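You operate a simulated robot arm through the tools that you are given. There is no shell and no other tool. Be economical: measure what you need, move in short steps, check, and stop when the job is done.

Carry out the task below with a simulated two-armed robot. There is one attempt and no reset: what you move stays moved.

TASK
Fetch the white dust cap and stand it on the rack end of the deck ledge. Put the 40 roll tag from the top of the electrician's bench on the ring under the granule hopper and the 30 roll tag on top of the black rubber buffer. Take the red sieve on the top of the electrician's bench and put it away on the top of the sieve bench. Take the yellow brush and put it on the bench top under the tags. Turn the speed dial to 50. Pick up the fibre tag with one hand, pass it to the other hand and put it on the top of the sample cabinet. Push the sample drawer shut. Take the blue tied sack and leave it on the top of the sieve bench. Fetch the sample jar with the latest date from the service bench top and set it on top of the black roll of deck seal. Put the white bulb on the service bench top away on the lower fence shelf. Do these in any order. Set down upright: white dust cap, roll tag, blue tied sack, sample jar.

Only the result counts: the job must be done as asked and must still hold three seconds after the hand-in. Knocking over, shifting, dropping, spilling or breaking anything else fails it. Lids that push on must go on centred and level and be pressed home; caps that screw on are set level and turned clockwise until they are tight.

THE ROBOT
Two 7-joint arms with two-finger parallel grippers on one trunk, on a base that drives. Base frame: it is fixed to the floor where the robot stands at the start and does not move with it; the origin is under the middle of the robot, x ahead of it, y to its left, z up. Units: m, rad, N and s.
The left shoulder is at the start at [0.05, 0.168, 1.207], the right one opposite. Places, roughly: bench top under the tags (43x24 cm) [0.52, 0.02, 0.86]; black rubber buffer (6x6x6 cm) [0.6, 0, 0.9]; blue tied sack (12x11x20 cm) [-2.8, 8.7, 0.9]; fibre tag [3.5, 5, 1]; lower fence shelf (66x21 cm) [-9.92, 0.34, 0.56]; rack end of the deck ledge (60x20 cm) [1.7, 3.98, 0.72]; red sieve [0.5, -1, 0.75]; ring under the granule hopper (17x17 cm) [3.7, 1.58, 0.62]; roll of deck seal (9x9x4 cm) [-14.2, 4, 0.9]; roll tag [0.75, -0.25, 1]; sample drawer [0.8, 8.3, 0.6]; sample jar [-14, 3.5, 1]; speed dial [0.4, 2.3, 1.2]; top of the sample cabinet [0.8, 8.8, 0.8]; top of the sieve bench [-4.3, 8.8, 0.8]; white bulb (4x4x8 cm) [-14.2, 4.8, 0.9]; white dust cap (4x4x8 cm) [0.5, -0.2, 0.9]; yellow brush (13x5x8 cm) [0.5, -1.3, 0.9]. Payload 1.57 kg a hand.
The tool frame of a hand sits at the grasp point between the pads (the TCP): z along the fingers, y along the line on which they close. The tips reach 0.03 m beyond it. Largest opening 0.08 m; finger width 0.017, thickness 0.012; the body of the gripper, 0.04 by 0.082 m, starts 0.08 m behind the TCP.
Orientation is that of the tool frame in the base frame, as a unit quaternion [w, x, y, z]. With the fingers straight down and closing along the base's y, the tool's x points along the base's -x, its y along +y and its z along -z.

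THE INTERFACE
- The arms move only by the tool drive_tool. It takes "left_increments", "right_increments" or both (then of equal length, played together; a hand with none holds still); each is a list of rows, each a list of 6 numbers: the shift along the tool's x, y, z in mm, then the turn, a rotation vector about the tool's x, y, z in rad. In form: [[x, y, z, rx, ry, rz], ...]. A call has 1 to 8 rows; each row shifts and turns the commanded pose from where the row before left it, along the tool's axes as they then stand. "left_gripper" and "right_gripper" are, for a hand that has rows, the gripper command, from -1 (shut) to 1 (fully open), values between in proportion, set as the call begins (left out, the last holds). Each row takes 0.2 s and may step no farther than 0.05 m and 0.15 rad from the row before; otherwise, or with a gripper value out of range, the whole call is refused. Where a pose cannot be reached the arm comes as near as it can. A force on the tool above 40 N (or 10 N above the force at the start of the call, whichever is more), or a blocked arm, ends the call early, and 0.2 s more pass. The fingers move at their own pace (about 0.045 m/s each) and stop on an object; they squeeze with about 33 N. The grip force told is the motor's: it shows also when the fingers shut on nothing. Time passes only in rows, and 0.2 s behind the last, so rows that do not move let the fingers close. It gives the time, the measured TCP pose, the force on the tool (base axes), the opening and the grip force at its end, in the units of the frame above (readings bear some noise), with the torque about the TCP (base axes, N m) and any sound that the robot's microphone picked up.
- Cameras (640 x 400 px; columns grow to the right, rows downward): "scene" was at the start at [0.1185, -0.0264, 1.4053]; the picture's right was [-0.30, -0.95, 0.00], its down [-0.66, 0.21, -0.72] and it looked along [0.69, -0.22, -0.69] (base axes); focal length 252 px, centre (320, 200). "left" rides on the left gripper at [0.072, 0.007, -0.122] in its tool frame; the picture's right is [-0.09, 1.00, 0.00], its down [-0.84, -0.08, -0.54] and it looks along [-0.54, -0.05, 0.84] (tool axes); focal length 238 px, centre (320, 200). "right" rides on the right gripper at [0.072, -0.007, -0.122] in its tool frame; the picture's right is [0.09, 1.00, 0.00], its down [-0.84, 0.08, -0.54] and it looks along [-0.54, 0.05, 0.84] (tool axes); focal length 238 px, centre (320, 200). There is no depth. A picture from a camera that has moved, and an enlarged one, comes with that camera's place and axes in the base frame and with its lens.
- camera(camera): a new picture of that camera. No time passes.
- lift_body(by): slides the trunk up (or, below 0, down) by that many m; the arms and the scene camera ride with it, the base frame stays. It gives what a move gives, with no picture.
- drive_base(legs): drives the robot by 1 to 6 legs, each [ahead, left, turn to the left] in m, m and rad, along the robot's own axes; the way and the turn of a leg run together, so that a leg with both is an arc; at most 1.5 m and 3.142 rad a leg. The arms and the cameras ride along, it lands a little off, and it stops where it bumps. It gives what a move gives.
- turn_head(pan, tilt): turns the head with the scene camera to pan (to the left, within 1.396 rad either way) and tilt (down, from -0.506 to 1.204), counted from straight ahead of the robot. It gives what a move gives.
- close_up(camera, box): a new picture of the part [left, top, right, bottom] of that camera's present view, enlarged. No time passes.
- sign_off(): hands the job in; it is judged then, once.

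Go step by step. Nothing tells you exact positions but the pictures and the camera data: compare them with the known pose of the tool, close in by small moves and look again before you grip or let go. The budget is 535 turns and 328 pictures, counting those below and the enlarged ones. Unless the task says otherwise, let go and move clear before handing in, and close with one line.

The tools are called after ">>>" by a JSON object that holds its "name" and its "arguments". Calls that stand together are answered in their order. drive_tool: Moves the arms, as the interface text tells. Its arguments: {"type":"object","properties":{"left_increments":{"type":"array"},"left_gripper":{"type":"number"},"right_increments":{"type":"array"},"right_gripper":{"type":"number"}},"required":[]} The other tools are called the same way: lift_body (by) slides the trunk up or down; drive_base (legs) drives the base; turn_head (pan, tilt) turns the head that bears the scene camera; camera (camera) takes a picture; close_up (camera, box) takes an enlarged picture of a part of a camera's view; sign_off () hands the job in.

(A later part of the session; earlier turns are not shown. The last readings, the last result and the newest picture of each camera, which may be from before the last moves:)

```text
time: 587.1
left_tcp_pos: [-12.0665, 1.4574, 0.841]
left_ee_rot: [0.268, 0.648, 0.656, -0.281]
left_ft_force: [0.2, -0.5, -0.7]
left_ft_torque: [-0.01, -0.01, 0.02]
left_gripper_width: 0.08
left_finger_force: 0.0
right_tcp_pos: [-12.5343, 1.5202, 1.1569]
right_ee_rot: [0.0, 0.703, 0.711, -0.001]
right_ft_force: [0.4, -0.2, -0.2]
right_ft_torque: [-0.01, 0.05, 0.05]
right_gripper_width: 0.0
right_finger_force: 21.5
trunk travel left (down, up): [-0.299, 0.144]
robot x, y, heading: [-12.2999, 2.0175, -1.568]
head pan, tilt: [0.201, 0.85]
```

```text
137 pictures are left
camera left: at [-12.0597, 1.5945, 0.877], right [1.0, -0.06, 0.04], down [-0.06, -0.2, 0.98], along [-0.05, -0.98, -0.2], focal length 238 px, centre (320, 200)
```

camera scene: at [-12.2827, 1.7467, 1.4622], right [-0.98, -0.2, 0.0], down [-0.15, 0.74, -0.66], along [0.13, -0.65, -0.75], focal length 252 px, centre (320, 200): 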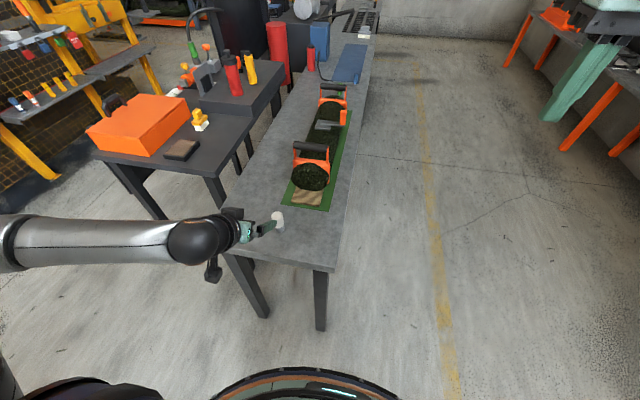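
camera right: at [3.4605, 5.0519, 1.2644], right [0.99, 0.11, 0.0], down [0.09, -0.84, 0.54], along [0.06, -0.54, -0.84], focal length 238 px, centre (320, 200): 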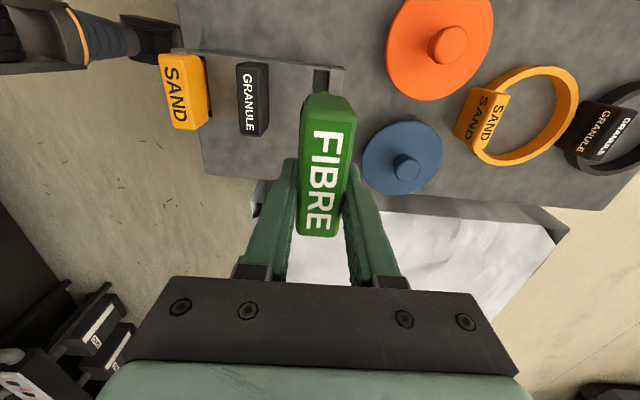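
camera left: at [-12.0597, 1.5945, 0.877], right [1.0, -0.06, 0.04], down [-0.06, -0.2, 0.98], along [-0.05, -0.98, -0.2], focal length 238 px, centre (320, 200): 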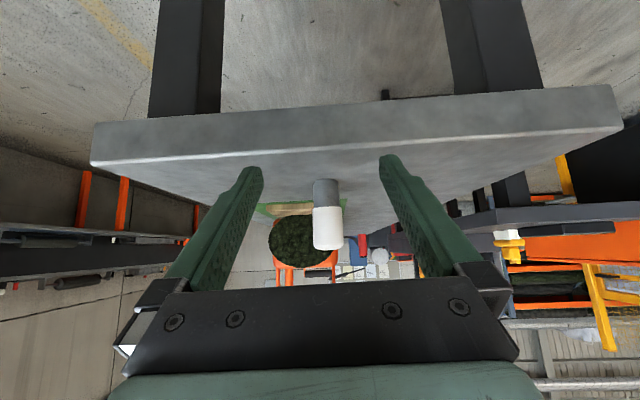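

>>> {"name": "drive_base", "arguments": {"legs": [[0.115, 0, 0]]}}

>>> {"name": "camera", "arguments": {"camera": "left"}}

>>> {"name": "close_up", "arguments": {"camera": "scene", "box": [180, 170, 380, 320]}}

```text
time: 588.4
left_tcp_pos: [-12.0685, 1.3416, 0.8408]
left_ee_rot: [0.267, 0.648, 0.655, -0.28]
left_ft_force: [-0.3, -0.4, 0.2]
left_ft_torque: [-0.04, 0.02, -0.01]
left_gripper_width: 0.0798
left_finger_force: 0.0
right_tcp_pos: [-12.537, 1.4041, 1.1561]
right_ee_rot: [0.0, 0.704, 0.71, 0.001]
right_ft_force: [0.7, 0.5, 0.3]
right_ft_torque: [0.02, 0.02, 0.0]
right_gripper_width: 0.0002
right_finger_force: 21.1
trunk travel left (down, up): [-0.299, 0.144]
robot x, y, heading: [-12.2975, 1.9032, -1.576]
head pan, tilt: [0.201, 0.85]
```

```text
136 pictures are left
camera left: at [-12.0611, 1.478, 0.8766], right [1.0, -0.06, 0.04], down [-0.06, -0.2, 0.98], along [-0.05, -0.98, -0.2], focal length 238 px, centre (320, 200)
```

left: 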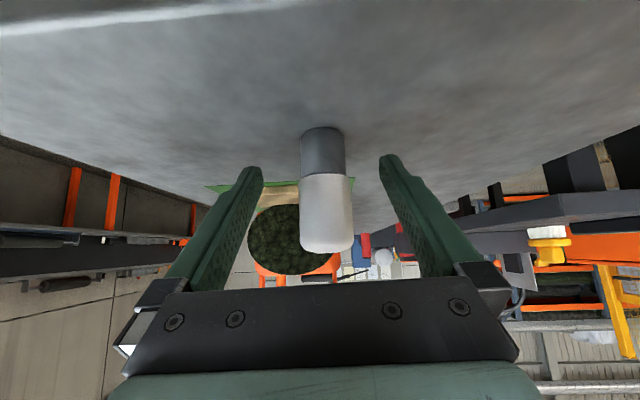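

```text
2.67 times, centred on (280, 245) of scene
camera zoom: at [-12.2837, 1.7817, 1.3221], right [-0.98, -0.2, 0.0], down [-0.15, 0.74, -0.66], along [0.13, -0.65, -0.75], focal length 673 px, centre (427, 80)
```

zoom: 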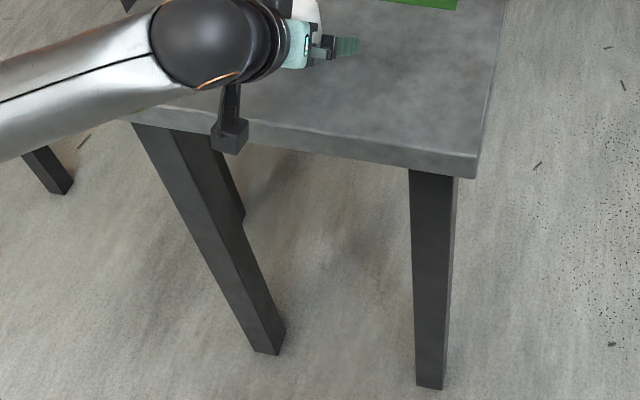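

>>> {"name": "drive_tool", "arguments": {"left_increments": [[-15, 0, 15.5, 0, 0, 0], [0, 0, 0, 0, 0, 0]]}}

>>> {"name": "drive_tool", "arguments": {"left_increments": [[0, 0, 0, 0, 0, 0], [0, 0, 0, 0, 0, 0], [0, 0, 0, 0, 0, 0], [0, 0, 0, 0, 0, 0], [0, 0, 0, 0, 0, 0], [0, 0, 0, 0, 0, 0]], "left_gripper": -1}}

>>> {"name": "camera", "arguments": {"camera": "left"}}

```text
time: 589.0
left_tcp_pos: [-12.0683, 1.3209, 0.8423]
left_ee_rot: [0.267, 0.648, 0.656, -0.28]
left_ft_force: [0.5, 0.0, -0.4]
left_ft_torque: [0.0, -0.04, 0.0]
left_gripper_width: 0.0799
left_finger_force: 0.0
right_tcp_pos: [-12.5357, 1.4057, 1.1565]
right_ee_rot: [0.001, 0.704, 0.71, 0.001]
right_ft_force: [0.3, 0.8, -0.4]
right_ft_torque: [0.03, -0.04, 0.0]
right_gripper_width: 0.0
right_finger_force: 21.7
trunk travel left (down, up): [-0.299, 0.144]
robot x, y, heading: [-12.3009, 1.9006, -1.577]
head pan, tilt: [0.201, 0.85]
```

```text
time: 590.4
left_tcp_pos: [-12.0683, 1.3203, 0.8417]
left_ee_rot: [0.268, 0.649, 0.654, -0.282]
left_ft_force: [0.3, 0.6, 1.1]
left_ft_torque: [0.01, -0.01, -0.01]
left_gripper_width: 0.0304
left_finger_force: 32.6
right_tcp_pos: [-12.5358, 1.4058, 1.1563]
right_ee_rot: [0.001, 0.704, 0.71, 0.0]
right_ft_force: [-0.2, -0.5, -0.4]
right_ft_torque: [0.02, -0.01, 0.0]
right_gripper_width: 0.0
right_finger_force: 21.2
trunk travel left (down, up): [-0.299, 0.144]
robot x, y, heading: [-12.2986, 1.9013, -1.574]
head pan, tilt: [0.201, 0.85]
```

```text
134 pictures are left
camera left: at [-12.0607, 1.4568, 0.8769], right [1.0, -0.06, 0.04], down [-0.06, -0.2, 0.98], along [-0.05, -0.98, -0.2], focal length 238 px, centre (320, 200)
```

left: 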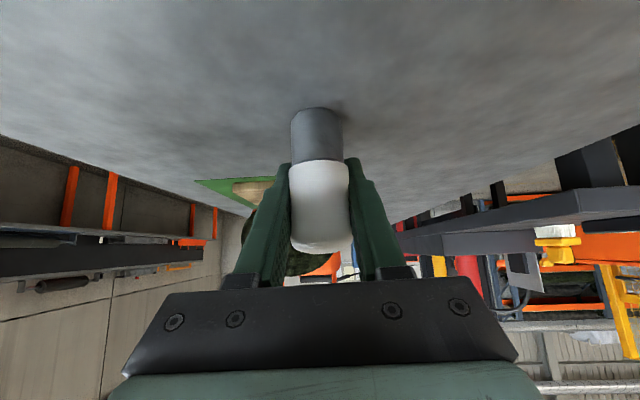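

>>> {"name": "lift_body", "arguments": {"by": 0.02}}

>>> {"name": "lift_body", "arguments": {"by": 0.12}}

>>> {"name": "camera", "arguments": {"camera": "left"}}

```text
time: 591.0
left_tcp_pos: [-12.0683, 1.3203, 0.8607]
left_ee_rot: [0.267, 0.648, 0.656, -0.281]
left_ft_force: [0.4, 0.6, -1.0]
left_ft_torque: [-0.01, -0.01, 0.0]
left_gripper_width: 0.0303
left_finger_force: 32.7
right_tcp_pos: [-12.5372, 1.4059, 1.1768]
right_ee_rot: [0.001, 0.704, 0.71, 0.0]
right_ft_force: [-0.2, -0.9, -0.9]
right_ft_torque: [0.01, -0.01, -0.03]
right_gripper_width: 0.0
right_finger_force: 21.5
trunk travel left (down, up): [-0.319, 0.124]
robot x, y, heading: [-12.3004, 1.9044, -1.577]
head pan, tilt: [0.201, 0.85]
```

```text
time: 592.5
left_tcp_pos: [-12.0687, 1.32, 0.9821]
left_ee_rot: [0.267, 0.649, 0.655, -0.28]
left_ft_force: [-0.5, 0.4, 0.0]
left_ft_torque: [-0.01, -0.02, 0.04]
left_gripper_width: 0.0298
left_finger_force: 33.1
right_tcp_pos: [-12.536, 1.406, 1.2958]
right_ee_rot: [0.0, 0.704, 0.71, 0.001]
right_ft_force: [-0.2, 1.0, 0.8]
right_ft_torque: [0.0, 0.02, -0.05]
right_gripper_width: 0.0
right_finger_force: 21.3
trunk travel left (down, up): [-0.439, 0.004]
robot x, y, heading: [-12.2965, 1.9019, -1.572]
head pan, tilt: [0.201, 0.85]
```

```text
133 pictures are left
camera left: at [-12.0608, 1.4567, 1.0166], right [1.0, -0.06, 0.04], down [-0.06, -0.2, 0.98], along [-0.05, -0.98, -0.2], focal length 238 px, centre (320, 200)
```

left: 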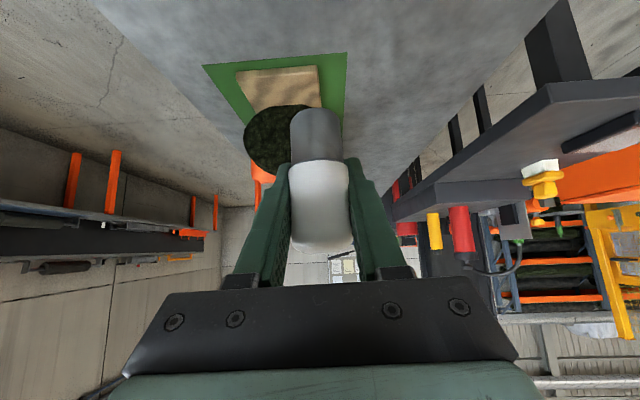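

Regripped. I retract both hands close to the body, then go round to the aisle facing the fence.

>>> {"name": "drive_tool", "arguments": {"left_increments": [[20, 0, -40, 0, 0, 0], [31, 0, -32, 0, 0, 0], [31, 0, -32, 0, 0, 0], [31, 0, -32, 0, 0, 0]], "right_increments": [[38, 0, 0, 0, 0, 0], [38, 0, 0, 0, 0, 0], [38, 0, 0, 0, 0, 0], [38, 0, 0, 0, 0, 0]]}}

>>> {"name": "drive_base", "arguments": {"legs": [[-0.6, 0, 0], [0, 0, 1.572], [1.3, 0, 0]]}}

>>> {"name": "turn_head", "arguments": {"pan": -0.5, "tilt": 0.5}}

>>> {"name": "camera", "arguments": {"camera": "scene"}}

```text
time: 593.5
left_tcp_pos: [-12.0703, 1.4933, 1.0057]
left_ee_rot: [0.267, 0.648, 0.656, -0.28]
left_ft_force: [0.0, -0.5, -0.6]
left_ft_torque: [-0.03, 0.01, 0.0]
left_gripper_width: 0.0303
left_finger_force: 32.9
left hand out of reach, approached as far as the arm can: row 4
right_tcp_pos: [-12.5374, 1.5578, 1.2945]
right_ee_rot: [0.001, 0.704, 0.71, 0.0]
right_ft_force: [-1.2, 0.4, -0.9]
right_ft_torque: [-0.03, -0.02, 0.01]
right_gripper_width: 0.0001
right_finger_force: 21.2
trunk travel left (down, up): [-0.439, 0.004]
robot x, y, heading: [-12.3018, 1.9006, -1.576]
head pan, tilt: [0.201, 0.85]
```

```text
time: 603.8
left_tcp_pos: [-11.3576, 2.7288, 1.0062]
left_ee_rot: [0.388, 0.005, 0.922, -0.014]
left_ft_force: [-0.6, -0.3, 0.0]
left_ft_torque: [0.01, -0.02, -0.03]
left_gripper_width: 0.0303
left_finger_force: 32.9
right_tcp_pos: [-11.4327, 2.264, 1.2955]
right_ee_rot: [0.001, 0.006, 1.0, 0.001]
right_ft_force: [-0.9, 0.3, 0.0]
right_ft_torque: [-0.02, -0.08, 0.0]
right_gripper_width: 0.0
right_finger_force: 21.3
trunk travel left (down, up): [-0.439, 0.004]
robot x, y, heading: [-11.7715, 2.5013, -0.024]
head pan, tilt: [0.201, 0.85]
stopped in leg 3: the robot was blocked; the commanded pose is now the measured one
```

```text
time: 604.8
left_tcp_pos: [-11.3565, 2.7271, 1.0063]
left_ee_rot: [0.386, 0.005, 0.922, -0.014]
left_ft_force: [0.1, -0.3, 0.3]
left_ft_torque: [0.01, -0.05, 0.01]
left_gripper_width: 0.0302
left_finger_force: 33.4
right_tcp_pos: [-11.4319, 2.2623, 1.2952]
right_ee_rot: [0.0, 0.006, 1.0, 0.001]
right_ft_force: [-0.3, 0.3, -0.4]
right_ft_torque: [0.01, 0.02, -0.01]
right_gripper_width: 0.0001
right_finger_force: 21.1
trunk travel left (down, up): [-0.439, 0.004]
robot x, y, heading: [-11.7743, 2.5066, -0.028]
head pan, tilt: [-0.499, 0.499]
```

```text
132 pictures are left
camera scene: at [-11.6524, 2.4585, 1.4921], right [-0.5, -0.87, 0.0], down [-0.42, 0.24, -0.88], along [0.76, -0.44, -0.48], focal length 252 px, centre (320, 200)
```

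scene: 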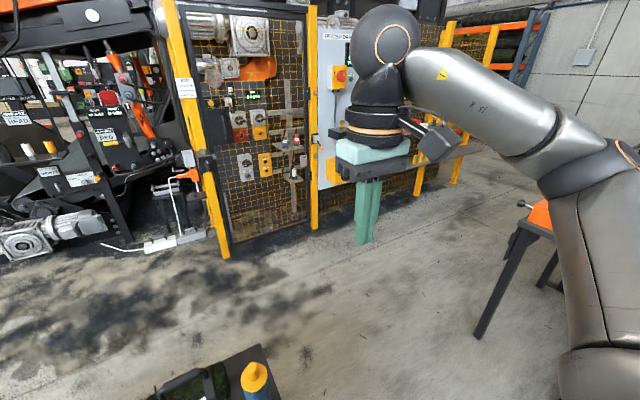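

>>> {"name": "turn_head", "arguments": {"pan": 0, "tilt": 0.8}}

>>> {"name": "camera", "arguments": {"camera": "scene"}}

```text
time: 605.8
left_tcp_pos: [-11.3565, 2.7272, 1.0055]
left_ee_rot: [0.387, 0.006, 0.922, -0.014]
left_ft_force: [0.3, -0.2, 0.0]
left_ft_torque: [-0.02, -0.03, -0.02]
left_gripper_width: 0.03
left_finger_force: 33.4
right_tcp_pos: [-11.4319, 2.2625, 1.2944]
right_ee_rot: [0.0, 0.007, 1.0, 0.001]
right_ft_force: [-0.4, 0.5, -0.6]
right_ft_torque: [0.01, 0.02, 0.0]
right_gripper_width: 0.0
right_finger_force: 21.1
trunk travel left (down, up): [-0.439, 0.004]
robot x, y, heading: [-11.7726, 2.5091, -0.023]
head pan, tilt: [0.0, 0.799]
```

```text
131 pictures are left
camera scene: at [-11.6508, 2.502, 1.4663], right [-0.02, -1.0, 0.0], down [-0.72, 0.02, -0.7], along [0.7, -0.02, -0.72], focal length 252 px, centre (320, 200)
```

scene: 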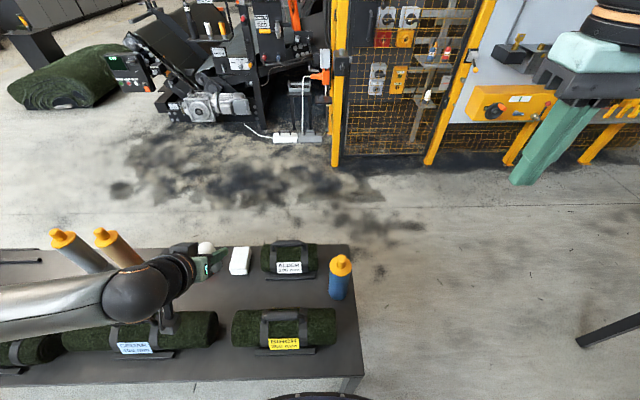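

>>> {"name": "drive_base", "arguments": {"legs": [[-0.35, 0, 0.024], [0, -0.6, 0]]}}

>>> {"name": "camera", "arguments": {"camera": "scene"}}

>>> {"name": "turn_head", "arguments": {"pan": 0.5, "tilt": 0.7}}

>>> {"name": "camera", "arguments": {"camera": "scene"}}

```text
time: 611.0
left_tcp_pos: [-11.7137, 2.146, 1.0069]
left_ee_rot: [0.387, -0.009, 0.922, -0.008]
left_ft_force: [0.1, -1.1, -0.4]
left_ft_torque: [0.0, 0.02, -0.01]
left_gripper_width: 0.0298
left_finger_force: 33.0
right_tcp_pos: [-11.7753, 1.6784, 1.2952]
right_ee_rot: [0.0, -0.01, 1.0, 0.003]
right_ft_force: [-0.6, -0.5, -0.1]
right_ft_torque: [0.02, 0.03, 0.01]
right_gripper_width: 0.0
right_finger_force: 21.1
trunk travel left (down, up): [-0.439, 0.004]
robot x, y, heading: [-12.1198, 1.918, 0.003]
head pan, tilt: [0.0, 0.799]
```

```text
130 pictures are left
camera scene: at [-12.0017, 1.9117, 1.4662], right [0.01, -1.0, 0.0], down [-0.72, -0.01, -0.7], along [0.7, 0.01, -0.72], focal length 252 px, centre (320, 200)
```

scene: 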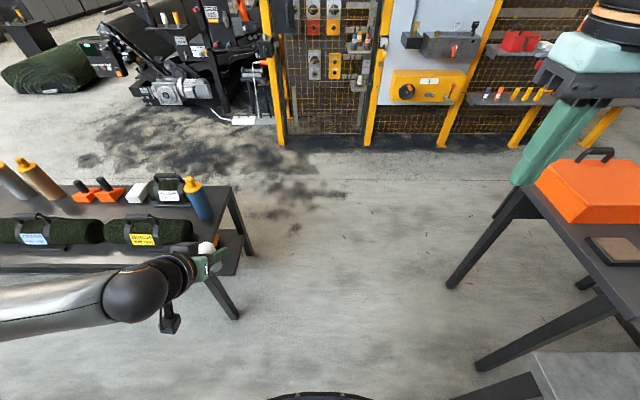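

```text
time: 612.0
left_tcp_pos: [-11.715, 2.145, 1.0066]
left_ee_rot: [0.387, -0.01, 0.922, -0.008]
left_ft_force: [0.1, -0.2, -0.2]
left_ft_torque: [-0.02, -0.01, -0.01]
left_gripper_width: 0.0303
left_finger_force: 32.7
right_tcp_pos: [-11.7759, 1.6783, 1.2941]
right_ee_rot: [0.001, -0.01, 1.0, 0.001]
right_ft_force: [0.8, -0.2, -0.4]
right_ft_torque: [0.0, 0.01, 0.02]
right_gripper_width: 0.0
right_finger_force: 21.3
trunk travel left (down, up): [-0.439, 0.004]
robot x, y, heading: [-12.1203, 1.9129, 0.013]
head pan, tilt: [0.499, 0.7]
```

```text
129 pictures are left
camera scene: at [-12.0081, 1.9526, 1.4745], right [0.48, -0.87, 0.0], down [-0.56, -0.31, -0.76], along [0.67, 0.37, -0.64], focal length 252 px, centre (320, 200)
```

scene: 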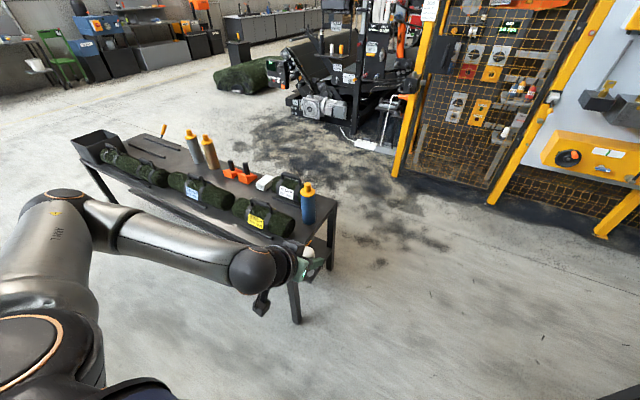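

>>> {"name": "drive_base", "arguments": {"legs": [[0.0, -0.12, -0.01], [1.1, 0, 0]]}}

>>> {"name": "turn_head", "arguments": {"pan": -0.5, "tilt": 0.6}}

>>> {"name": "camera", "arguments": {"camera": "scene"}}

>>> {"name": "turn_head", "arguments": {"pan": 0.1, "tilt": 0.6}}

>>> {"name": "camera", "arguments": {"camera": "scene"}}

```text
time: 618.4
left_tcp_pos: [-10.6163, 2.0348, 1.006]
left_ee_rot: [0.387, -0.012, 0.922, -0.007]
left_ft_force: [0.3, 0.5, 0.0]
left_ft_torque: [0.01, 0.0, 0.02]
left_gripper_width: 0.0301
left_finger_force: 32.3
right_tcp_pos: [-10.6752, 1.5677, 1.2946]
right_ee_rot: [0.0, -0.011, 1.0, 0.001]
right_ft_force: [0.0, -0.3, 0.1]
right_ft_torque: [0.0, 0.02, 0.0]
right_gripper_width: 0.0
right_finger_force: 21.9
trunk travel left (down, up): [-0.439, 0.004]
robot x, y, heading: [-11.0224, 1.7997, 0.011]
head pan, tilt: [0.499, 0.7]
```

```text
time: 619.7
left_tcp_pos: [-10.616, 2.0352, 1.005]
left_ee_rot: [0.387, -0.012, 0.922, -0.007]
left_ft_force: [-0.1, -1.0, -0.4]
left_ft_torque: [-0.01, 0.0, 0.0]
left_gripper_width: 0.0302
left_finger_force: 32.7
right_tcp_pos: [-10.6747, 1.568, 1.2956]
right_ee_rot: [0.0, -0.012, 1.0, 0.001]
right_ft_force: [-1.2, 0.0, 0.0]
right_ft_torque: [-0.04, 0.04, 0.04]
right_gripper_width: 0.0
right_finger_force: 21.4
trunk travel left (down, up): [-0.439, 0.004]
robot x, y, heading: [-11.0221, 1.8006, 0.013]
head pan, tilt: [-0.499, 0.6]
```

```text
128 pictures are left
camera scene: at [-10.9048, 1.7571, 1.4831], right [-0.47, -0.88, 0.0], down [-0.5, 0.26, -0.83], along [0.73, -0.39, -0.56], focal length 252 px, centre (320, 200)
```

scene: 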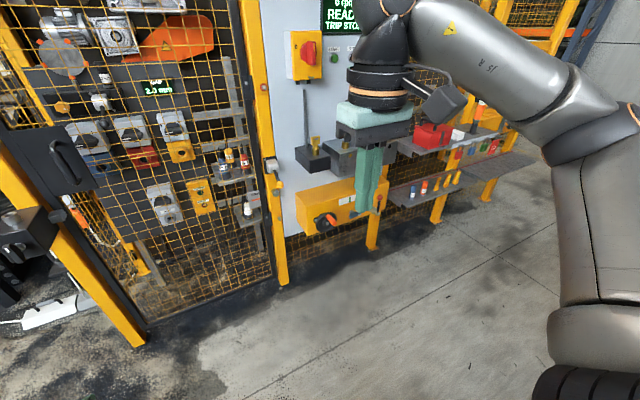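

```text
time: 620.7
left_tcp_pos: [-10.6164, 2.0345, 1.0058]
left_ee_rot: [0.387, -0.011, 0.922, -0.007]
left_ft_force: [-0.9, 0.9, -0.6]
left_ft_torque: [0.01, 0.01, 0.0]
left_gripper_width: 0.0299
left_finger_force: 33.6
right_tcp_pos: [-10.6763, 1.5671, 1.2952]
right_ee_rot: [0.0, -0.011, 1.0, 0.0]
right_ft_force: [0.5, 1.1, 0.6]
right_ft_torque: [0.0, -0.01, 0.02]
right_gripper_width: 0.0001
right_finger_force: 21.5
trunk travel left (down, up): [-0.439, 0.004]
robot x, y, heading: [-11.0205, 1.799, 0.014]
head pan, tilt: [0.099, 0.6]
```

```text
127 pictures are left
camera scene: at [-10.8951, 1.8082, 1.4831], right [0.11, -0.99, 0.0], down [-0.56, -0.06, -0.83], along [0.82, 0.09, -0.56], focal length 252 px, centre (320, 200)
```

scene: 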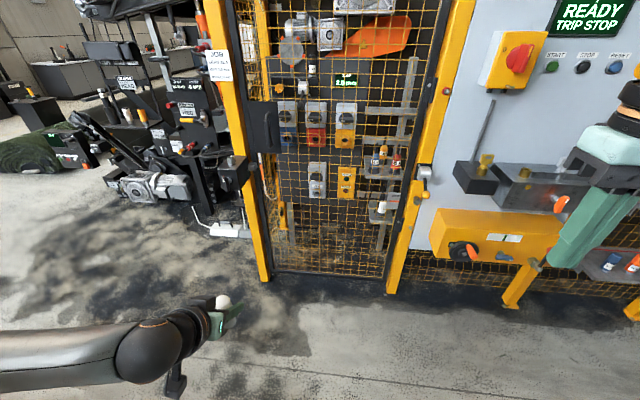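

>>> {"name": "drive_base", "arguments": {"legs": [[0.34, 0, -0.013], [0, -1.0, 0]]}}

>>> {"name": "turn_head", "arguments": {"pan": 0, "tilt": 0.7}}

>>> {"name": "camera", "arguments": {"camera": "scene"}}

```text
time: 627.7
left_tcp_pos: [-10.2678, 1.0364, 1.0057]
left_ee_rot: [0.387, -0.008, 0.922, -0.008]
left_ft_force: [0.4, -0.9, -0.5]
left_ft_torque: [-0.05, 0.01, -0.01]
left_gripper_width: 0.03
left_finger_force: 33.4
right_tcp_pos: [-10.3311, 0.5701, 1.2948]
right_ee_rot: [0.0, -0.008, 1.0, 0.001]
right_ft_force: [-0.8, -0.8, 0.7]
right_ft_torque: [0.0, -0.03, -0.01]
right_gripper_width: 0.0001
right_finger_force: 21.5
trunk travel left (down, up): [-0.439, 0.004]
robot x, y, heading: [-10.6781, 0.8061, 0.006]
head pan, tilt: [0.099, 0.6]
```

```text
time: 628.4
left_tcp_pos: [-10.2675, 1.0369, 1.0057]
left_ee_rot: [0.387, -0.008, 0.922, -0.009]
left_ft_force: [1.0, -0.5, -0.8]
left_ft_torque: [0.01, -0.01, -0.01]
left_gripper_width: 0.0298
left_finger_force: 33.1
right_tcp_pos: [-10.3319, 0.5702, 1.2948]
right_ee_rot: [0.001, -0.008, 1.0, 0.0]
right_ft_force: [0.5, 0.2, 0.5]
right_ft_torque: [-0.01, -0.01, -0.03]
right_gripper_width: 0.0
right_finger_force: 20.7
trunk travel left (down, up): [-0.439, 0.004]
robot x, y, heading: [-10.6757, 0.8053, 0.001]
head pan, tilt: [0.0, 0.7]
```

```text
126 pictures are left
camera scene: at [-10.552, 0.8034, 1.4745], right [0.0, -1.0, 0.0], down [-0.64, 0.0, -0.77], along [0.77, 0.0, -0.64], focal length 252 px, centre (320, 200)
```

scene: 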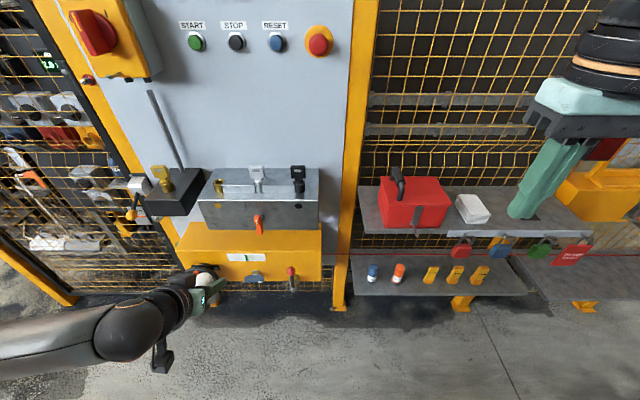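

>>> {"name": "drive_base", "arguments": {"legs": [[0, -0.97, 0]]}}

>>> {"name": "lift_body", "arguments": {"by": -0.34}}

>>> {"name": "turn_head", "arguments": {"pan": 0.3, "tilt": 0.7}}

>>> {"name": "camera", "arguments": {"camera": "scene"}}

>>> {"name": "camera", "arguments": {"camera": "left"}}

```text
time: 633.5
left_tcp_pos: [-10.2625, 0.0611, 1.0063]
left_ee_rot: [0.386, -0.01, 0.922, -0.008]
left_ft_force: [0.4, 0.3, -0.9]
left_ft_torque: [0.0, 0.03, 0.02]
left_gripper_width: 0.0302
left_finger_force: 32.7
right_tcp_pos: [-10.3235, -0.4064, 1.2944]
right_ee_rot: [0.0, -0.01, 1.0, 0.002]
right_ft_force: [-0.4, 0.9, 0.3]
right_ft_torque: [0.04, -0.01, 0.02]
right_gripper_width: 0.0001
right_finger_force: 20.9
trunk travel left (down, up): [-0.439, 0.004]
robot x, y, heading: [-10.6662, -0.1718, 0.007]
head pan, tilt: [0.0, 0.7]
```

```text
time: 636.8
left_tcp_pos: [-10.2625, 0.0606, 0.6669]
left_ee_rot: [0.387, -0.01, 0.922, -0.007]
left_ft_force: [1.0, -0.1, -0.3]
left_ft_torque: [0.0, 0.03, -0.01]
left_gripper_width: 0.0301
left_finger_force: 33.3
right_tcp_pos: [-10.323, -0.4063, 0.9547]
right_ee_rot: [0.001, -0.01, 1.0, 0.0]
right_ft_force: [-0.5, 0.6, -0.4]
right_ft_torque: [0.03, 0.02, 0.01]
right_gripper_width: 0.0001
right_finger_force: 21.2
trunk travel left (down, up): [-0.099, 0.344]
robot x, y, heading: [-10.6697, -0.177, 0.01]
head pan, tilt: [0.0, 0.7]
```

```text
time: 637.6
left_tcp_pos: [-10.2624, 0.0602, 0.6654]
left_ee_rot: [0.387, -0.011, 0.922, -0.008]
left_ft_force: [0.0, -0.1, -0.8]
left_ft_torque: [0.0, 0.02, -0.02]
left_gripper_width: 0.0298
left_finger_force: 33.0
right_tcp_pos: [-10.3226, -0.4061, 0.9545]
right_ee_rot: [0.001, -0.011, 1.0, 0.0]
right_ft_force: [-0.5, 0.3, -0.5]
right_ft_torque: [0.03, 0.0, -0.02]
right_gripper_width: 0.0
right_finger_force: 21.3
trunk travel left (down, up): [-0.099, 0.344]
robot x, y, heading: [-10.6696, -0.1707, 0.011]
head pan, tilt: [0.3, 0.7]
```

```text
125 pictures are left
camera scene: at [-10.5489, -0.1485, 1.1345], right [0.3, -0.95, 0.0], down [-0.61, -0.2, -0.76], along [0.73, 0.23, -0.64], focal length 252 px, centre (320, 200)
```

scene: 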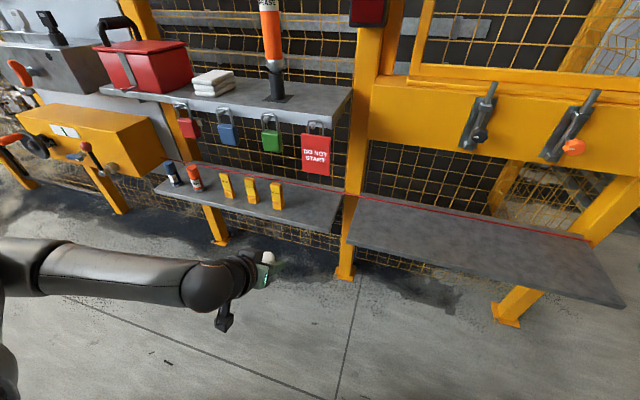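

```text
124 pictures are left
camera left: at [-10.3997, 0.0657, 0.7012], right [0.05, 1.0, 0.04], down [0.2, -0.05, 0.98], along [0.98, -0.04, -0.2], focal length 238 px, centre (320, 200)
```

left: 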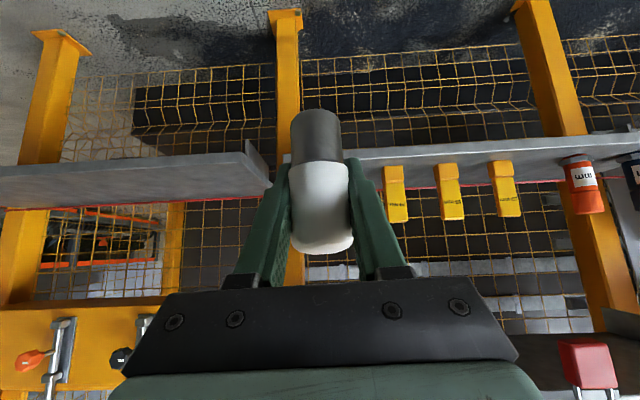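

>>> {"name": "drive_tool", "arguments": {"left_increments": [[-30, 5, 31, 0, 0, 0], [-30, 5, 31, 0, 0, 0], [-30, 5, 31, 0, 0, 0]]}}

>>> {"name": "lift_body", "arguments": {"by": -0.03}}

>>> {"name": "camera", "arguments": {"camera": "scene"}}

>>> {"name": "camera", "arguments": {"camera": "left"}}

```text
time: 638.4
left_tcp_pos: [-10.1344, 0.0783, 0.6636]
left_ee_rot: [0.386, -0.01, 0.922, -0.008]
left_ft_force: [0.0, 0.0, -0.3]
left_ft_torque: [0.0, 0.0, 0.04]
left_gripper_width: 0.0303
left_finger_force: 32.6
right_tcp_pos: [-10.3218, -0.4059, 0.9536]
right_ee_rot: [0.0, -0.011, 1.0, 0.002]
right_ft_force: [0.0, 0.1, -0.5]
right_ft_torque: [-0.02, 0.02, -0.02]
right_gripper_width: 0.0
right_finger_force: 21.8
trunk travel left (down, up): [-0.099, 0.344]
robot x, y, heading: [-10.6694, -0.1755, 0.012]
head pan, tilt: [0.3, 0.7]
```

```text
time: 639.2
left_tcp_pos: [-10.1348, 0.0782, 0.6335]
left_ee_rot: [0.387, -0.01, 0.922, -0.009]
left_ft_force: [1.0, -0.2, -0.6]
left_ft_torque: [0.02, 0.01, 0.02]
left_gripper_width: 0.03
left_finger_force: 32.4
right_tcp_pos: [-10.3228, -0.4067, 0.9246]
right_ee_rot: [0.001, -0.011, 1.0, 0.002]
right_ft_force: [0.6, 0.7, 0.2]
right_ft_torque: [-0.01, 0.0, 0.02]
right_gripper_width: 0.0001
right_finger_force: 21.3
trunk travel left (down, up): [-0.069, 0.374]
robot x, y, heading: [-10.6706, -0.175, 0.011]
head pan, tilt: [0.3, 0.7]
```

```text
123 pictures are left
camera scene: at [-10.549, -0.1485, 1.1045], right [0.31, -0.95, 0.0], down [-0.61, -0.2, -0.77], along [0.73, 0.23, -0.64], focal length 252 px, centre (320, 200)
```

scene: 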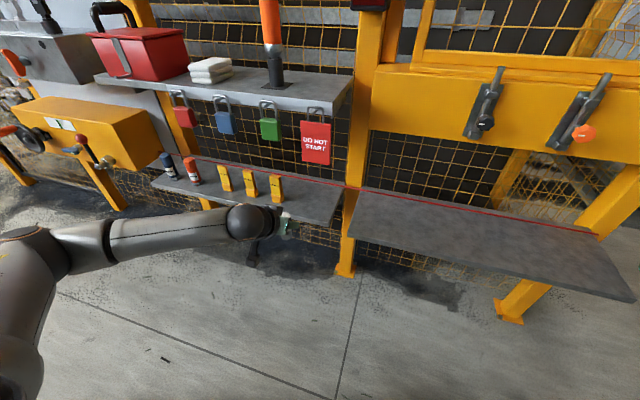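

```text
122 pictures are left
camera left: at [-10.2716, 0.083, 0.6691], right [0.05, 1.0, 0.04], down [0.2, -0.05, 0.98], along [0.98, -0.04, -0.2], focal length 238 px, centre (320, 200)
```

left: 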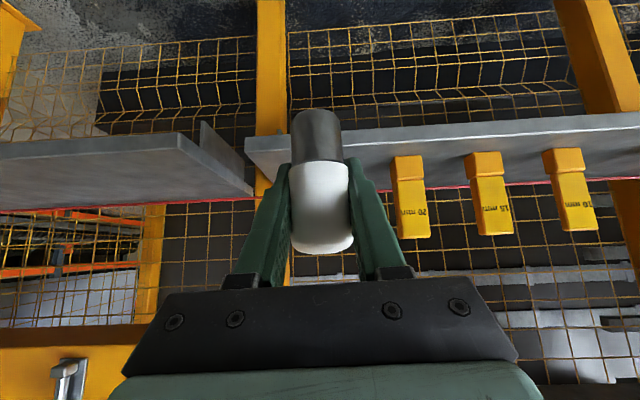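

>>> {"name": "drive_base", "arguments": {"legs": [[0.1, 0, -0.01]]}}

>>> {"name": "camera", "arguments": {"camera": "left"}}

>>> {"name": "close_up", "arguments": {"camera": "scene", "box": [180, 100, 400, 260]}}

```text
time: 640.3
left_tcp_pos: [-10.0349, 0.0732, 0.6335]
left_ee_rot: [0.387, -0.006, 0.922, -0.01]
left_ft_force: [-0.1, 0.1, 0.2]
left_ft_torque: [0.01, 0.01, 0.01]
left_gripper_width: 0.0297
left_finger_force: 32.4
right_tcp_pos: [-10.2278, -0.4094, 0.9231]
right_ee_rot: [0.001, -0.006, 1.0, 0.001]
right_ft_force: [-0.2, -0.5, 0.9]
right_ft_torque: [0.01, 0.02, 0.0]
right_gripper_width: 0.0
right_finger_force: 21.4
trunk travel left (down, up): [-0.069, 0.374]
robot x, y, heading: [-10.5733, -0.1707, 0.009]
head pan, tilt: [0.3, 0.7]
```

```text
121 pictures are left
camera left: at [-10.1719, 0.0797, 0.6691], right [0.06, 1.0, 0.04], down [0.2, -0.06, 0.98], along [0.98, -0.05, -0.2], focal length 238 px, centre (320, 200)
```

left: 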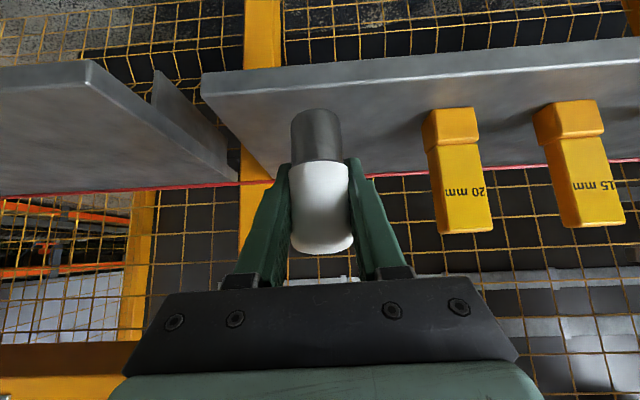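

```text
2.50 times, centred on (290, 180) of scene
camera zoom: at [-10.4515, -0.1491, 1.1045], right [0.3, -0.96, 0.0], down [-0.62, -0.19, -0.76], along [0.73, 0.23, -0.64], focal length 631 px, centre (395, 250)
```

zoom: 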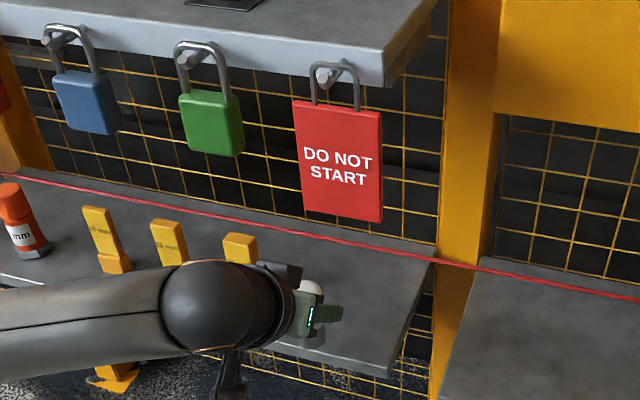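

>>> {"name": "drive_base", "arguments": {"legs": [[0.055, 0, 0]]}}

>>> {"name": "lift_body", "arguments": {"by": -0.012}}

>>> {"name": "camera", "arguments": {"camera": "left"}}

>>> {"name": "close_up", "arguments": {"camera": "scene", "box": [180, 100, 400, 260]}}

```text
time: 641.2
left_tcp_pos: [-9.9807, 0.0726, 0.6335]
left_ee_rot: [0.387, -0.006, 0.922, -0.009]
left_ft_force: [0.5, 0.3, -0.5]
left_ft_torque: [0.0, -0.02, -0.04]
left_gripper_width: 0.0303
left_finger_force: 33.0
right_tcp_pos: [-10.1732, -0.4087, 0.9252]
right_ee_rot: [0.001, -0.006, 1.0, 0.001]
right_ft_force: [-0.3, 0.6, -0.4]
right_ft_torque: [0.0, 0.02, -0.03]
right_gripper_width: 0.0
right_finger_force: 21.2
trunk travel left (down, up): [-0.069, 0.374]
robot x, y, heading: [-10.5149, -0.1721, -0.004]
head pan, tilt: [0.3, 0.7]
```

```text
time: 641.9
left_tcp_pos: [-9.9798, 0.0749, 0.6214]
left_ee_rot: [0.387, -0.006, 0.922, -0.01]
left_ft_force: [-0.1, -0.1, -0.4]
left_ft_torque: [-0.03, -0.02, 0.01]
left_gripper_width: 0.0303
left_finger_force: 32.7
right_tcp_pos: [-10.1732, -0.4097, 0.9132]
right_ee_rot: [0.001, -0.007, 1.0, 0.001]
right_ft_force: [0.8, 0.5, 0.1]
right_ft_torque: [0.01, 0.02, 0.04]
right_gripper_width: 0.0002
right_finger_force: 21.3
trunk travel left (down, up): [-0.057, 0.386]
robot x, y, heading: [-10.5185, -0.1739, -0.002]
head pan, tilt: [0.3, 0.7]
```

```text
119 pictures are left
camera left: at [-10.1168, 0.0797, 0.6569], right [0.06, 1.0, 0.04], down [0.2, -0.06, 0.98], along [0.98, -0.05, -0.2], focal length 238 px, centre (320, 200)
```

left: 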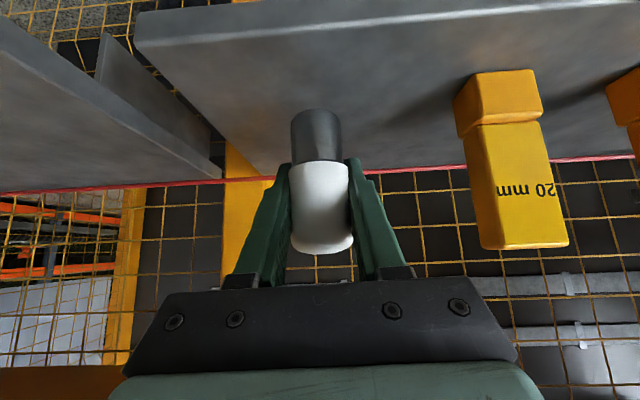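

```text
2.50 times, centred on (290, 180) of scene
camera zoom: at [-10.3963, -0.1491, 1.0924], right [0.3, -0.96, 0.0], down [-0.62, -0.19, -0.77], along [0.73, 0.23, -0.64], focal length 631 px, centre (395, 250)
```

zoom: 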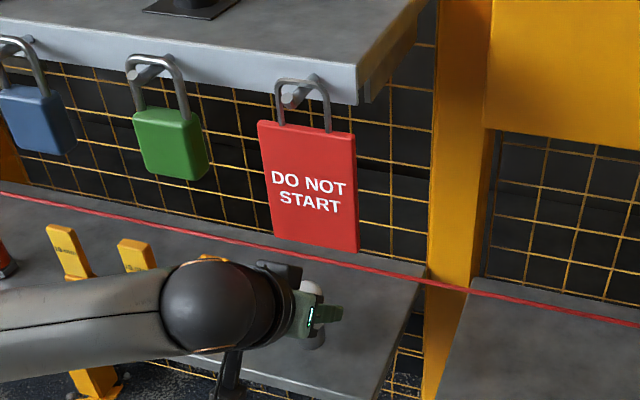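

>>> {"name": "lift_body", "arguments": {"by": -0.006}}

>>> {"name": "lift_body", "arguments": {"by": -0.003}}

>>> {"name": "lift_body", "arguments": {"by": -0.002}}

```text
time: 642.4
left_tcp_pos: [-9.9804, 0.0742, 0.6163]
left_ee_rot: [0.387, -0.006, 0.922, -0.009]
left_ft_force: [0.9, 0.7, 0.4]
left_ft_torque: [-0.04, -0.01, 0.03]
left_gripper_width: 0.0302
left_finger_force: 33.1
right_tcp_pos: [-10.1723, -0.4079, 0.9062]
right_ee_rot: [0.001, -0.006, 1.0, 0.001]
right_ft_force: [-0.7, -0.1, 0.3]
right_ft_torque: [0.04, 0.02, -0.02]
right_gripper_width: 0.0
right_finger_force: 21.5
trunk travel left (down, up): [-0.051, 0.392]
robot x, y, heading: [-10.5156, -0.1726, -0.001]
head pan, tilt: [0.3, 0.7]
```

```text
time: 642.9
left_tcp_pos: [-9.9787, 0.074, 0.6132]
left_ee_rot: [0.388, -0.007, 0.922, -0.01]
left_ft_force: [0.0, 0.3, -0.7]
left_ft_torque: [0.01, 0.03, 0.01]
left_gripper_width: 0.0301
left_finger_force: 33.0
right_tcp_pos: [-10.1727, -0.4085, 0.9032]
right_ee_rot: [0.001, -0.006, 1.0, 0.001]
right_ft_force: [-0.3, 0.2, 0.1]
right_ft_torque: [0.02, 0.03, 0.0]
right_gripper_width: 0.0002
right_finger_force: 21.5
trunk travel left (down, up): [-0.048, 0.395]
robot x, y, heading: [-10.5173, -0.1722, 0.003]
head pan, tilt: [0.3, 0.7]
```

```text
time: 643.4
left_tcp_pos: [-9.98, 0.0729, 0.6102]
left_ee_rot: [0.387, -0.006, 0.922, -0.009]
left_ft_force: [0.4, 0.0, -0.3]
left_ft_torque: [-0.01, -0.04, 0.02]
left_gripper_width: 0.0301
left_finger_force: 33.0
right_tcp_pos: [-10.1728, -0.4087, 0.9014]
right_ee_rot: [0.001, -0.006, 1.0, 0.001]
right_ft_force: [0.3, -0.4, -0.5]
right_ft_torque: [0.0, -0.03, -0.02]
right_gripper_width: 0.0
right_finger_force: 21.1
trunk travel left (down, up): [-0.046, 0.397]
robot x, y, heading: [-10.515, -0.169, -0.001]
head pan, tilt: [0.3, 0.7]
```

>>> {"name": "lift_body", "arguments": {"by": -0.002}}

>>> {"name": "lift_body", "arguments": {"by": -0.002}}

>>> {"name": "lift_body", "arguments": {"by": -0.002}}

```text
time: 644.0
left_tcp_pos: [-9.9795, 0.0732, 0.6086]
left_ee_rot: [0.386, -0.006, 0.922, -0.009]
left_ft_force: [-0.1, 0.2, -1.1]
left_ft_torque: [-0.01, 0.03, -0.03]
left_gripper_width: 0.0303
left_finger_force: 32.8
right_tcp_pos: [-10.1733, -0.409, 0.8995]
right_ee_rot: [0.001, -0.006, 1.0, 0.001]
right_ft_force: [0.0, -0.4, -0.3]
right_ft_torque: [0.01, -0.02, -0.01]
right_gripper_width: 0.0
right_finger_force: 21.0
trunk travel left (down, up): [-0.044, 0.399]
robot x, y, heading: [-10.5149, -0.1712, 0.001]
head pan, tilt: [0.3, 0.7]
```

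```text
time: 644.5
left_tcp_pos: [-9.9786, 0.073, 0.6061]
left_ee_rot: [0.388, -0.006, 0.922, -0.01]
left_ft_force: [-0.6, -0.2, 0.1]
left_ft_torque: [0.0, 0.0, 0.0]
left_gripper_width: 0.0297
left_finger_force: 33.6
right_tcp_pos: [-10.1736, -0.4089, 0.8982]
right_ee_rot: [0.0, -0.006, 1.0, 0.002]
right_ft_force: [0.0, -0.5, -0.2]
right_ft_torque: [0.0, 0.01, 0.02]
right_gripper_width: 0.0002
right_finger_force: 21.4
trunk travel left (down, up): [-0.042, 0.401]
robot x, y, heading: [-10.5205, -0.1749, 0.001]
head pan, tilt: [0.3, 0.7]
```

```text
time: 645.0
left_tcp_pos: [-9.9796, 0.0743, 0.6036]
left_ee_rot: [0.386, -0.005, 0.922, -0.01]
left_ft_force: [-0.3, 0.0, 0.1]
left_ft_torque: [-0.02, 0.0, -0.03]
left_gripper_width: 0.0304
left_finger_force: 32.9
right_tcp_pos: [-10.1732, -0.4092, 0.896]
right_ee_rot: [0.0, -0.007, 1.0, 0.0]
right_ft_force: [-0.9, 0.0, 0.1]
right_ft_torque: [0.0, -0.03, 0.02]
right_gripper_width: 0.0
right_finger_force: 20.6
trunk travel left (down, up): [-0.04, 0.403]
robot x, y, heading: [-10.514, -0.1727, -0.004]
head pan, tilt: [0.3, 0.7]
```

>>> {"name": "close_up", "arguments": {"camera": "left", "box": [240, 60, 400, 160]}}

>>> {"name": "lift_body", "arguments": {"by": -0.003}}

>>> {"name": "lift_body", "arguments": {"by": -0.003}}

>>> {"name": "close_up", "arguments": {"camera": "scene", "box": [240, 180, 360, 260]}}

```text
4.00 times, centred on (320, 110) of left
camera zoom: at [-10.1168, 0.0797, 0.64], right [0.06, 1.0, 0.04], down [0.2, -0.06, 0.98], along [0.98, -0.05, -0.2], focal length 953 px, centre (320, 560)
```

zoom: 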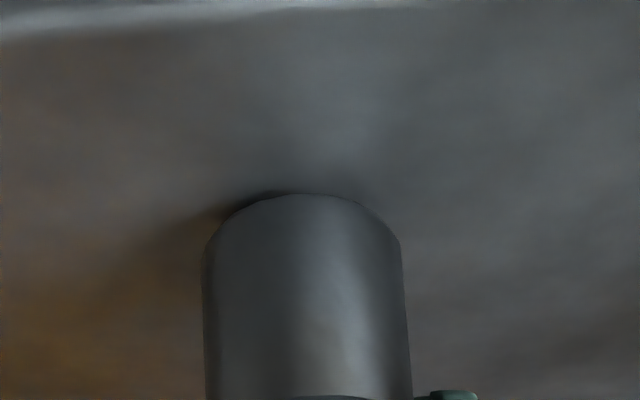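

```text
time: 645.5
left_tcp_pos: [-9.9798, 0.0739, 0.6009]
left_ee_rot: [0.387, -0.005, 0.922, -0.01]
left_ft_force: [1.3, -0.3, 0.5]
left_ft_torque: [0.01, 0.01, 0.0]
left_gripper_width: 0.03
left_finger_force: 32.5
right_tcp_pos: [-10.1724, -0.4089, 0.8917]
right_ee_rot: [0.001, -0.006, 1.0, 0.001]
right_ft_force: [-0.1, -0.6, 0.1]
right_ft_torque: [0.04, 0.02, 0.0]
right_gripper_width: 0.0001
right_finger_force: 21.6
trunk travel left (down, up): [-0.037, 0.406]
robot x, y, heading: [-10.5182, -0.172, -0.002]
head pan, tilt: [0.3, 0.7]
```

```text
time: 646.0
left_tcp_pos: [-9.9789, 0.0734, 0.6018]
left_ee_rot: [0.389, -0.006, 0.921, -0.009]
left_ft_force: [-2.3, 0.1, 11.6]
left_ft_torque: [0.17, 0.2, 0.02]
left_gripper_width: 0.0299
left_finger_force: 33.4
right_tcp_pos: [-10.1731, -0.4092, 0.8892]
right_ee_rot: [0.001, -0.005, 1.0, 0.001]
right_ft_force: [0.7, 0.4, 0.4]
right_ft_torque: [0.0, -0.01, -0.03]
right_gripper_width: 0.0001
right_finger_force: 21.0
trunk travel left (down, up): [-0.034, 0.409]
robot x, y, heading: [-10.519, -0.1714, -0.002]
head pan, tilt: [0.3, 0.7]
```

```text
5.00 times, centred on (300, 220) of scene
camera zoom: at [-10.3971, -0.1494, 1.0698], right [0.3, -0.96, 0.0], down [-0.61, -0.19, -0.77], along [0.73, 0.23, -0.64], focal length 1262 px, centre (420, 100)
```

zoom: 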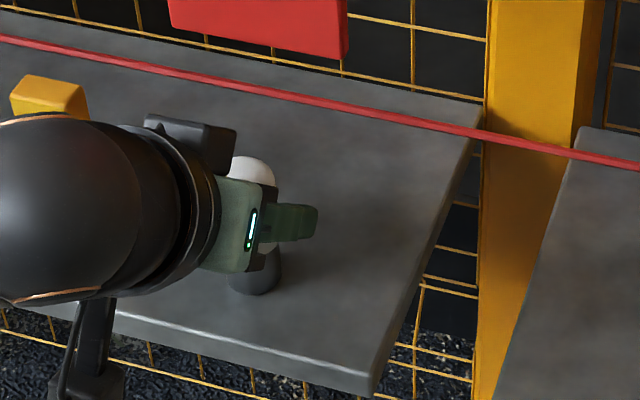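

>>> {"name": "lift_body", "arguments": {"by": 0.002}}

>>> {"name": "drive_tool", "arguments": {"left_increments": [[0, 0, 0, 0, 0, 0], [0, 0, 0, 0, 0, 0], [0, 0, 0, 0, 0, 0], [0, 0, 0, 0, 0, 0]], "left_gripper": 0.5}}

>>> {"name": "camera", "arguments": {"camera": "left"}}

```text
time: 646.6
left_tcp_pos: [-9.9788, 0.0741, 0.6016]
left_ee_rot: [0.388, -0.005, 0.922, -0.01]
left_ft_force: [3.7, -1.1, 7.6]
left_ft_torque: [0.09, -0.07, -0.01]
left_gripper_width: 0.0302
left_finger_force: 33.1
right_tcp_pos: [-10.172, -0.4082, 0.8913]
right_ee_rot: [0.002, -0.006, 1.0, 0.002]
right_ft_force: [0.4, -0.8, 0.2]
right_ft_torque: [0.0, 0.02, 0.02]
right_gripper_width: 0.0
right_finger_force: 21.5
trunk travel left (down, up): [-0.036, 0.407]
robot x, y, heading: [-10.5142, -0.1755, -0.001]
head pan, tilt: [0.3, 0.7]
```

```text
time: 647.6
left_tcp_pos: [-9.9797, 0.0739, 0.6001]
left_ee_rot: [0.387, -0.006, 0.922, -0.009]
left_ft_force: [-0.4, 0.6, -0.5]
left_ft_torque: [-0.01, 0.0, -0.02]
left_gripper_width: 0.06
left_finger_force: 0.0
right_tcp_pos: [-10.1717, -0.4091, 0.891]
right_ee_rot: [0.001, -0.006, 1.0, 0.001]
right_ft_force: [-0.1, -0.3, -0.2]
right_ft_torque: [-0.02, -0.01, 0.02]
right_gripper_width: 0.0001
right_finger_force: 20.6
trunk travel left (down, up): [-0.036, 0.407]
robot x, y, heading: [-10.5173, -0.1712, -0.005]
head pan, tilt: [0.3, 0.7]
```

```text
115 pictures are left
camera left: at [-10.1168, 0.0797, 0.636], right [0.06, 1.0, 0.04], down [0.2, -0.06, 0.98], along [0.98, -0.05, -0.2], focal length 238 px, centre (320, 200)
```

left: 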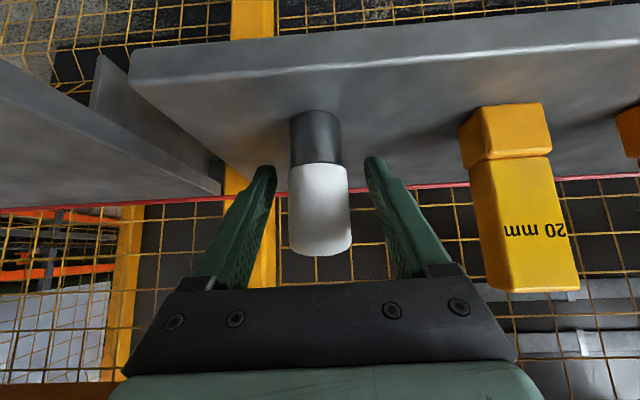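

>>> {"name": "drive_base", "arguments": {"legs": [[-0.16, 0, 0]]}}

>>> {"name": "camera", "arguments": {"camera": "scene"}}

```text
time: 649.0
left_tcp_pos: [-10.14, 0.073, 0.6011]
left_ee_rot: [0.387, -0.006, 0.922, -0.009]
left_ft_force: [0.2, -0.2, -0.1]
left_ft_torque: [-0.04, 0.03, 0.03]
left_gripper_width: 0.0601
left_finger_force: 0.1
right_tcp_pos: [-10.335, -0.4104, 0.891]
right_ee_rot: [0.0, -0.004, 1.0, 0.001]
right_ft_force: [-0.2, 0.1, -0.4]
right_ft_torque: [0.0, 0.02, -0.01]
right_gripper_width: 0.0
right_finger_force: 21.0
trunk travel left (down, up): [-0.036, 0.407]
robot x, y, heading: [-10.6775, -0.1733, -0.001]
head pan, tilt: [0.3, 0.7]
```

```text
114 pictures are left
camera scene: at [-10.5575, -0.1492, 1.0715], right [0.29, -0.96, 0.0], down [-0.62, -0.19, -0.76], along [0.73, 0.23, -0.64], focal length 252 px, centre (320, 200)
```

scene: 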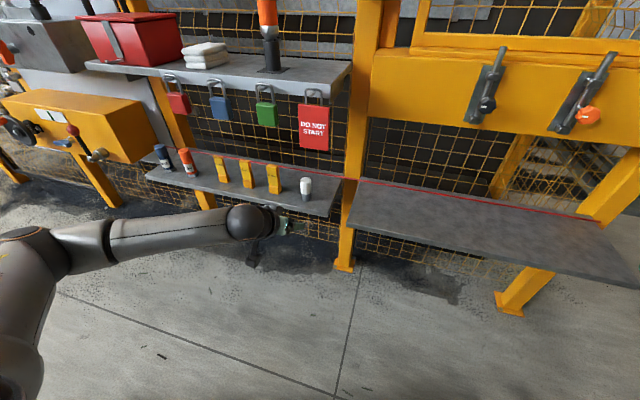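

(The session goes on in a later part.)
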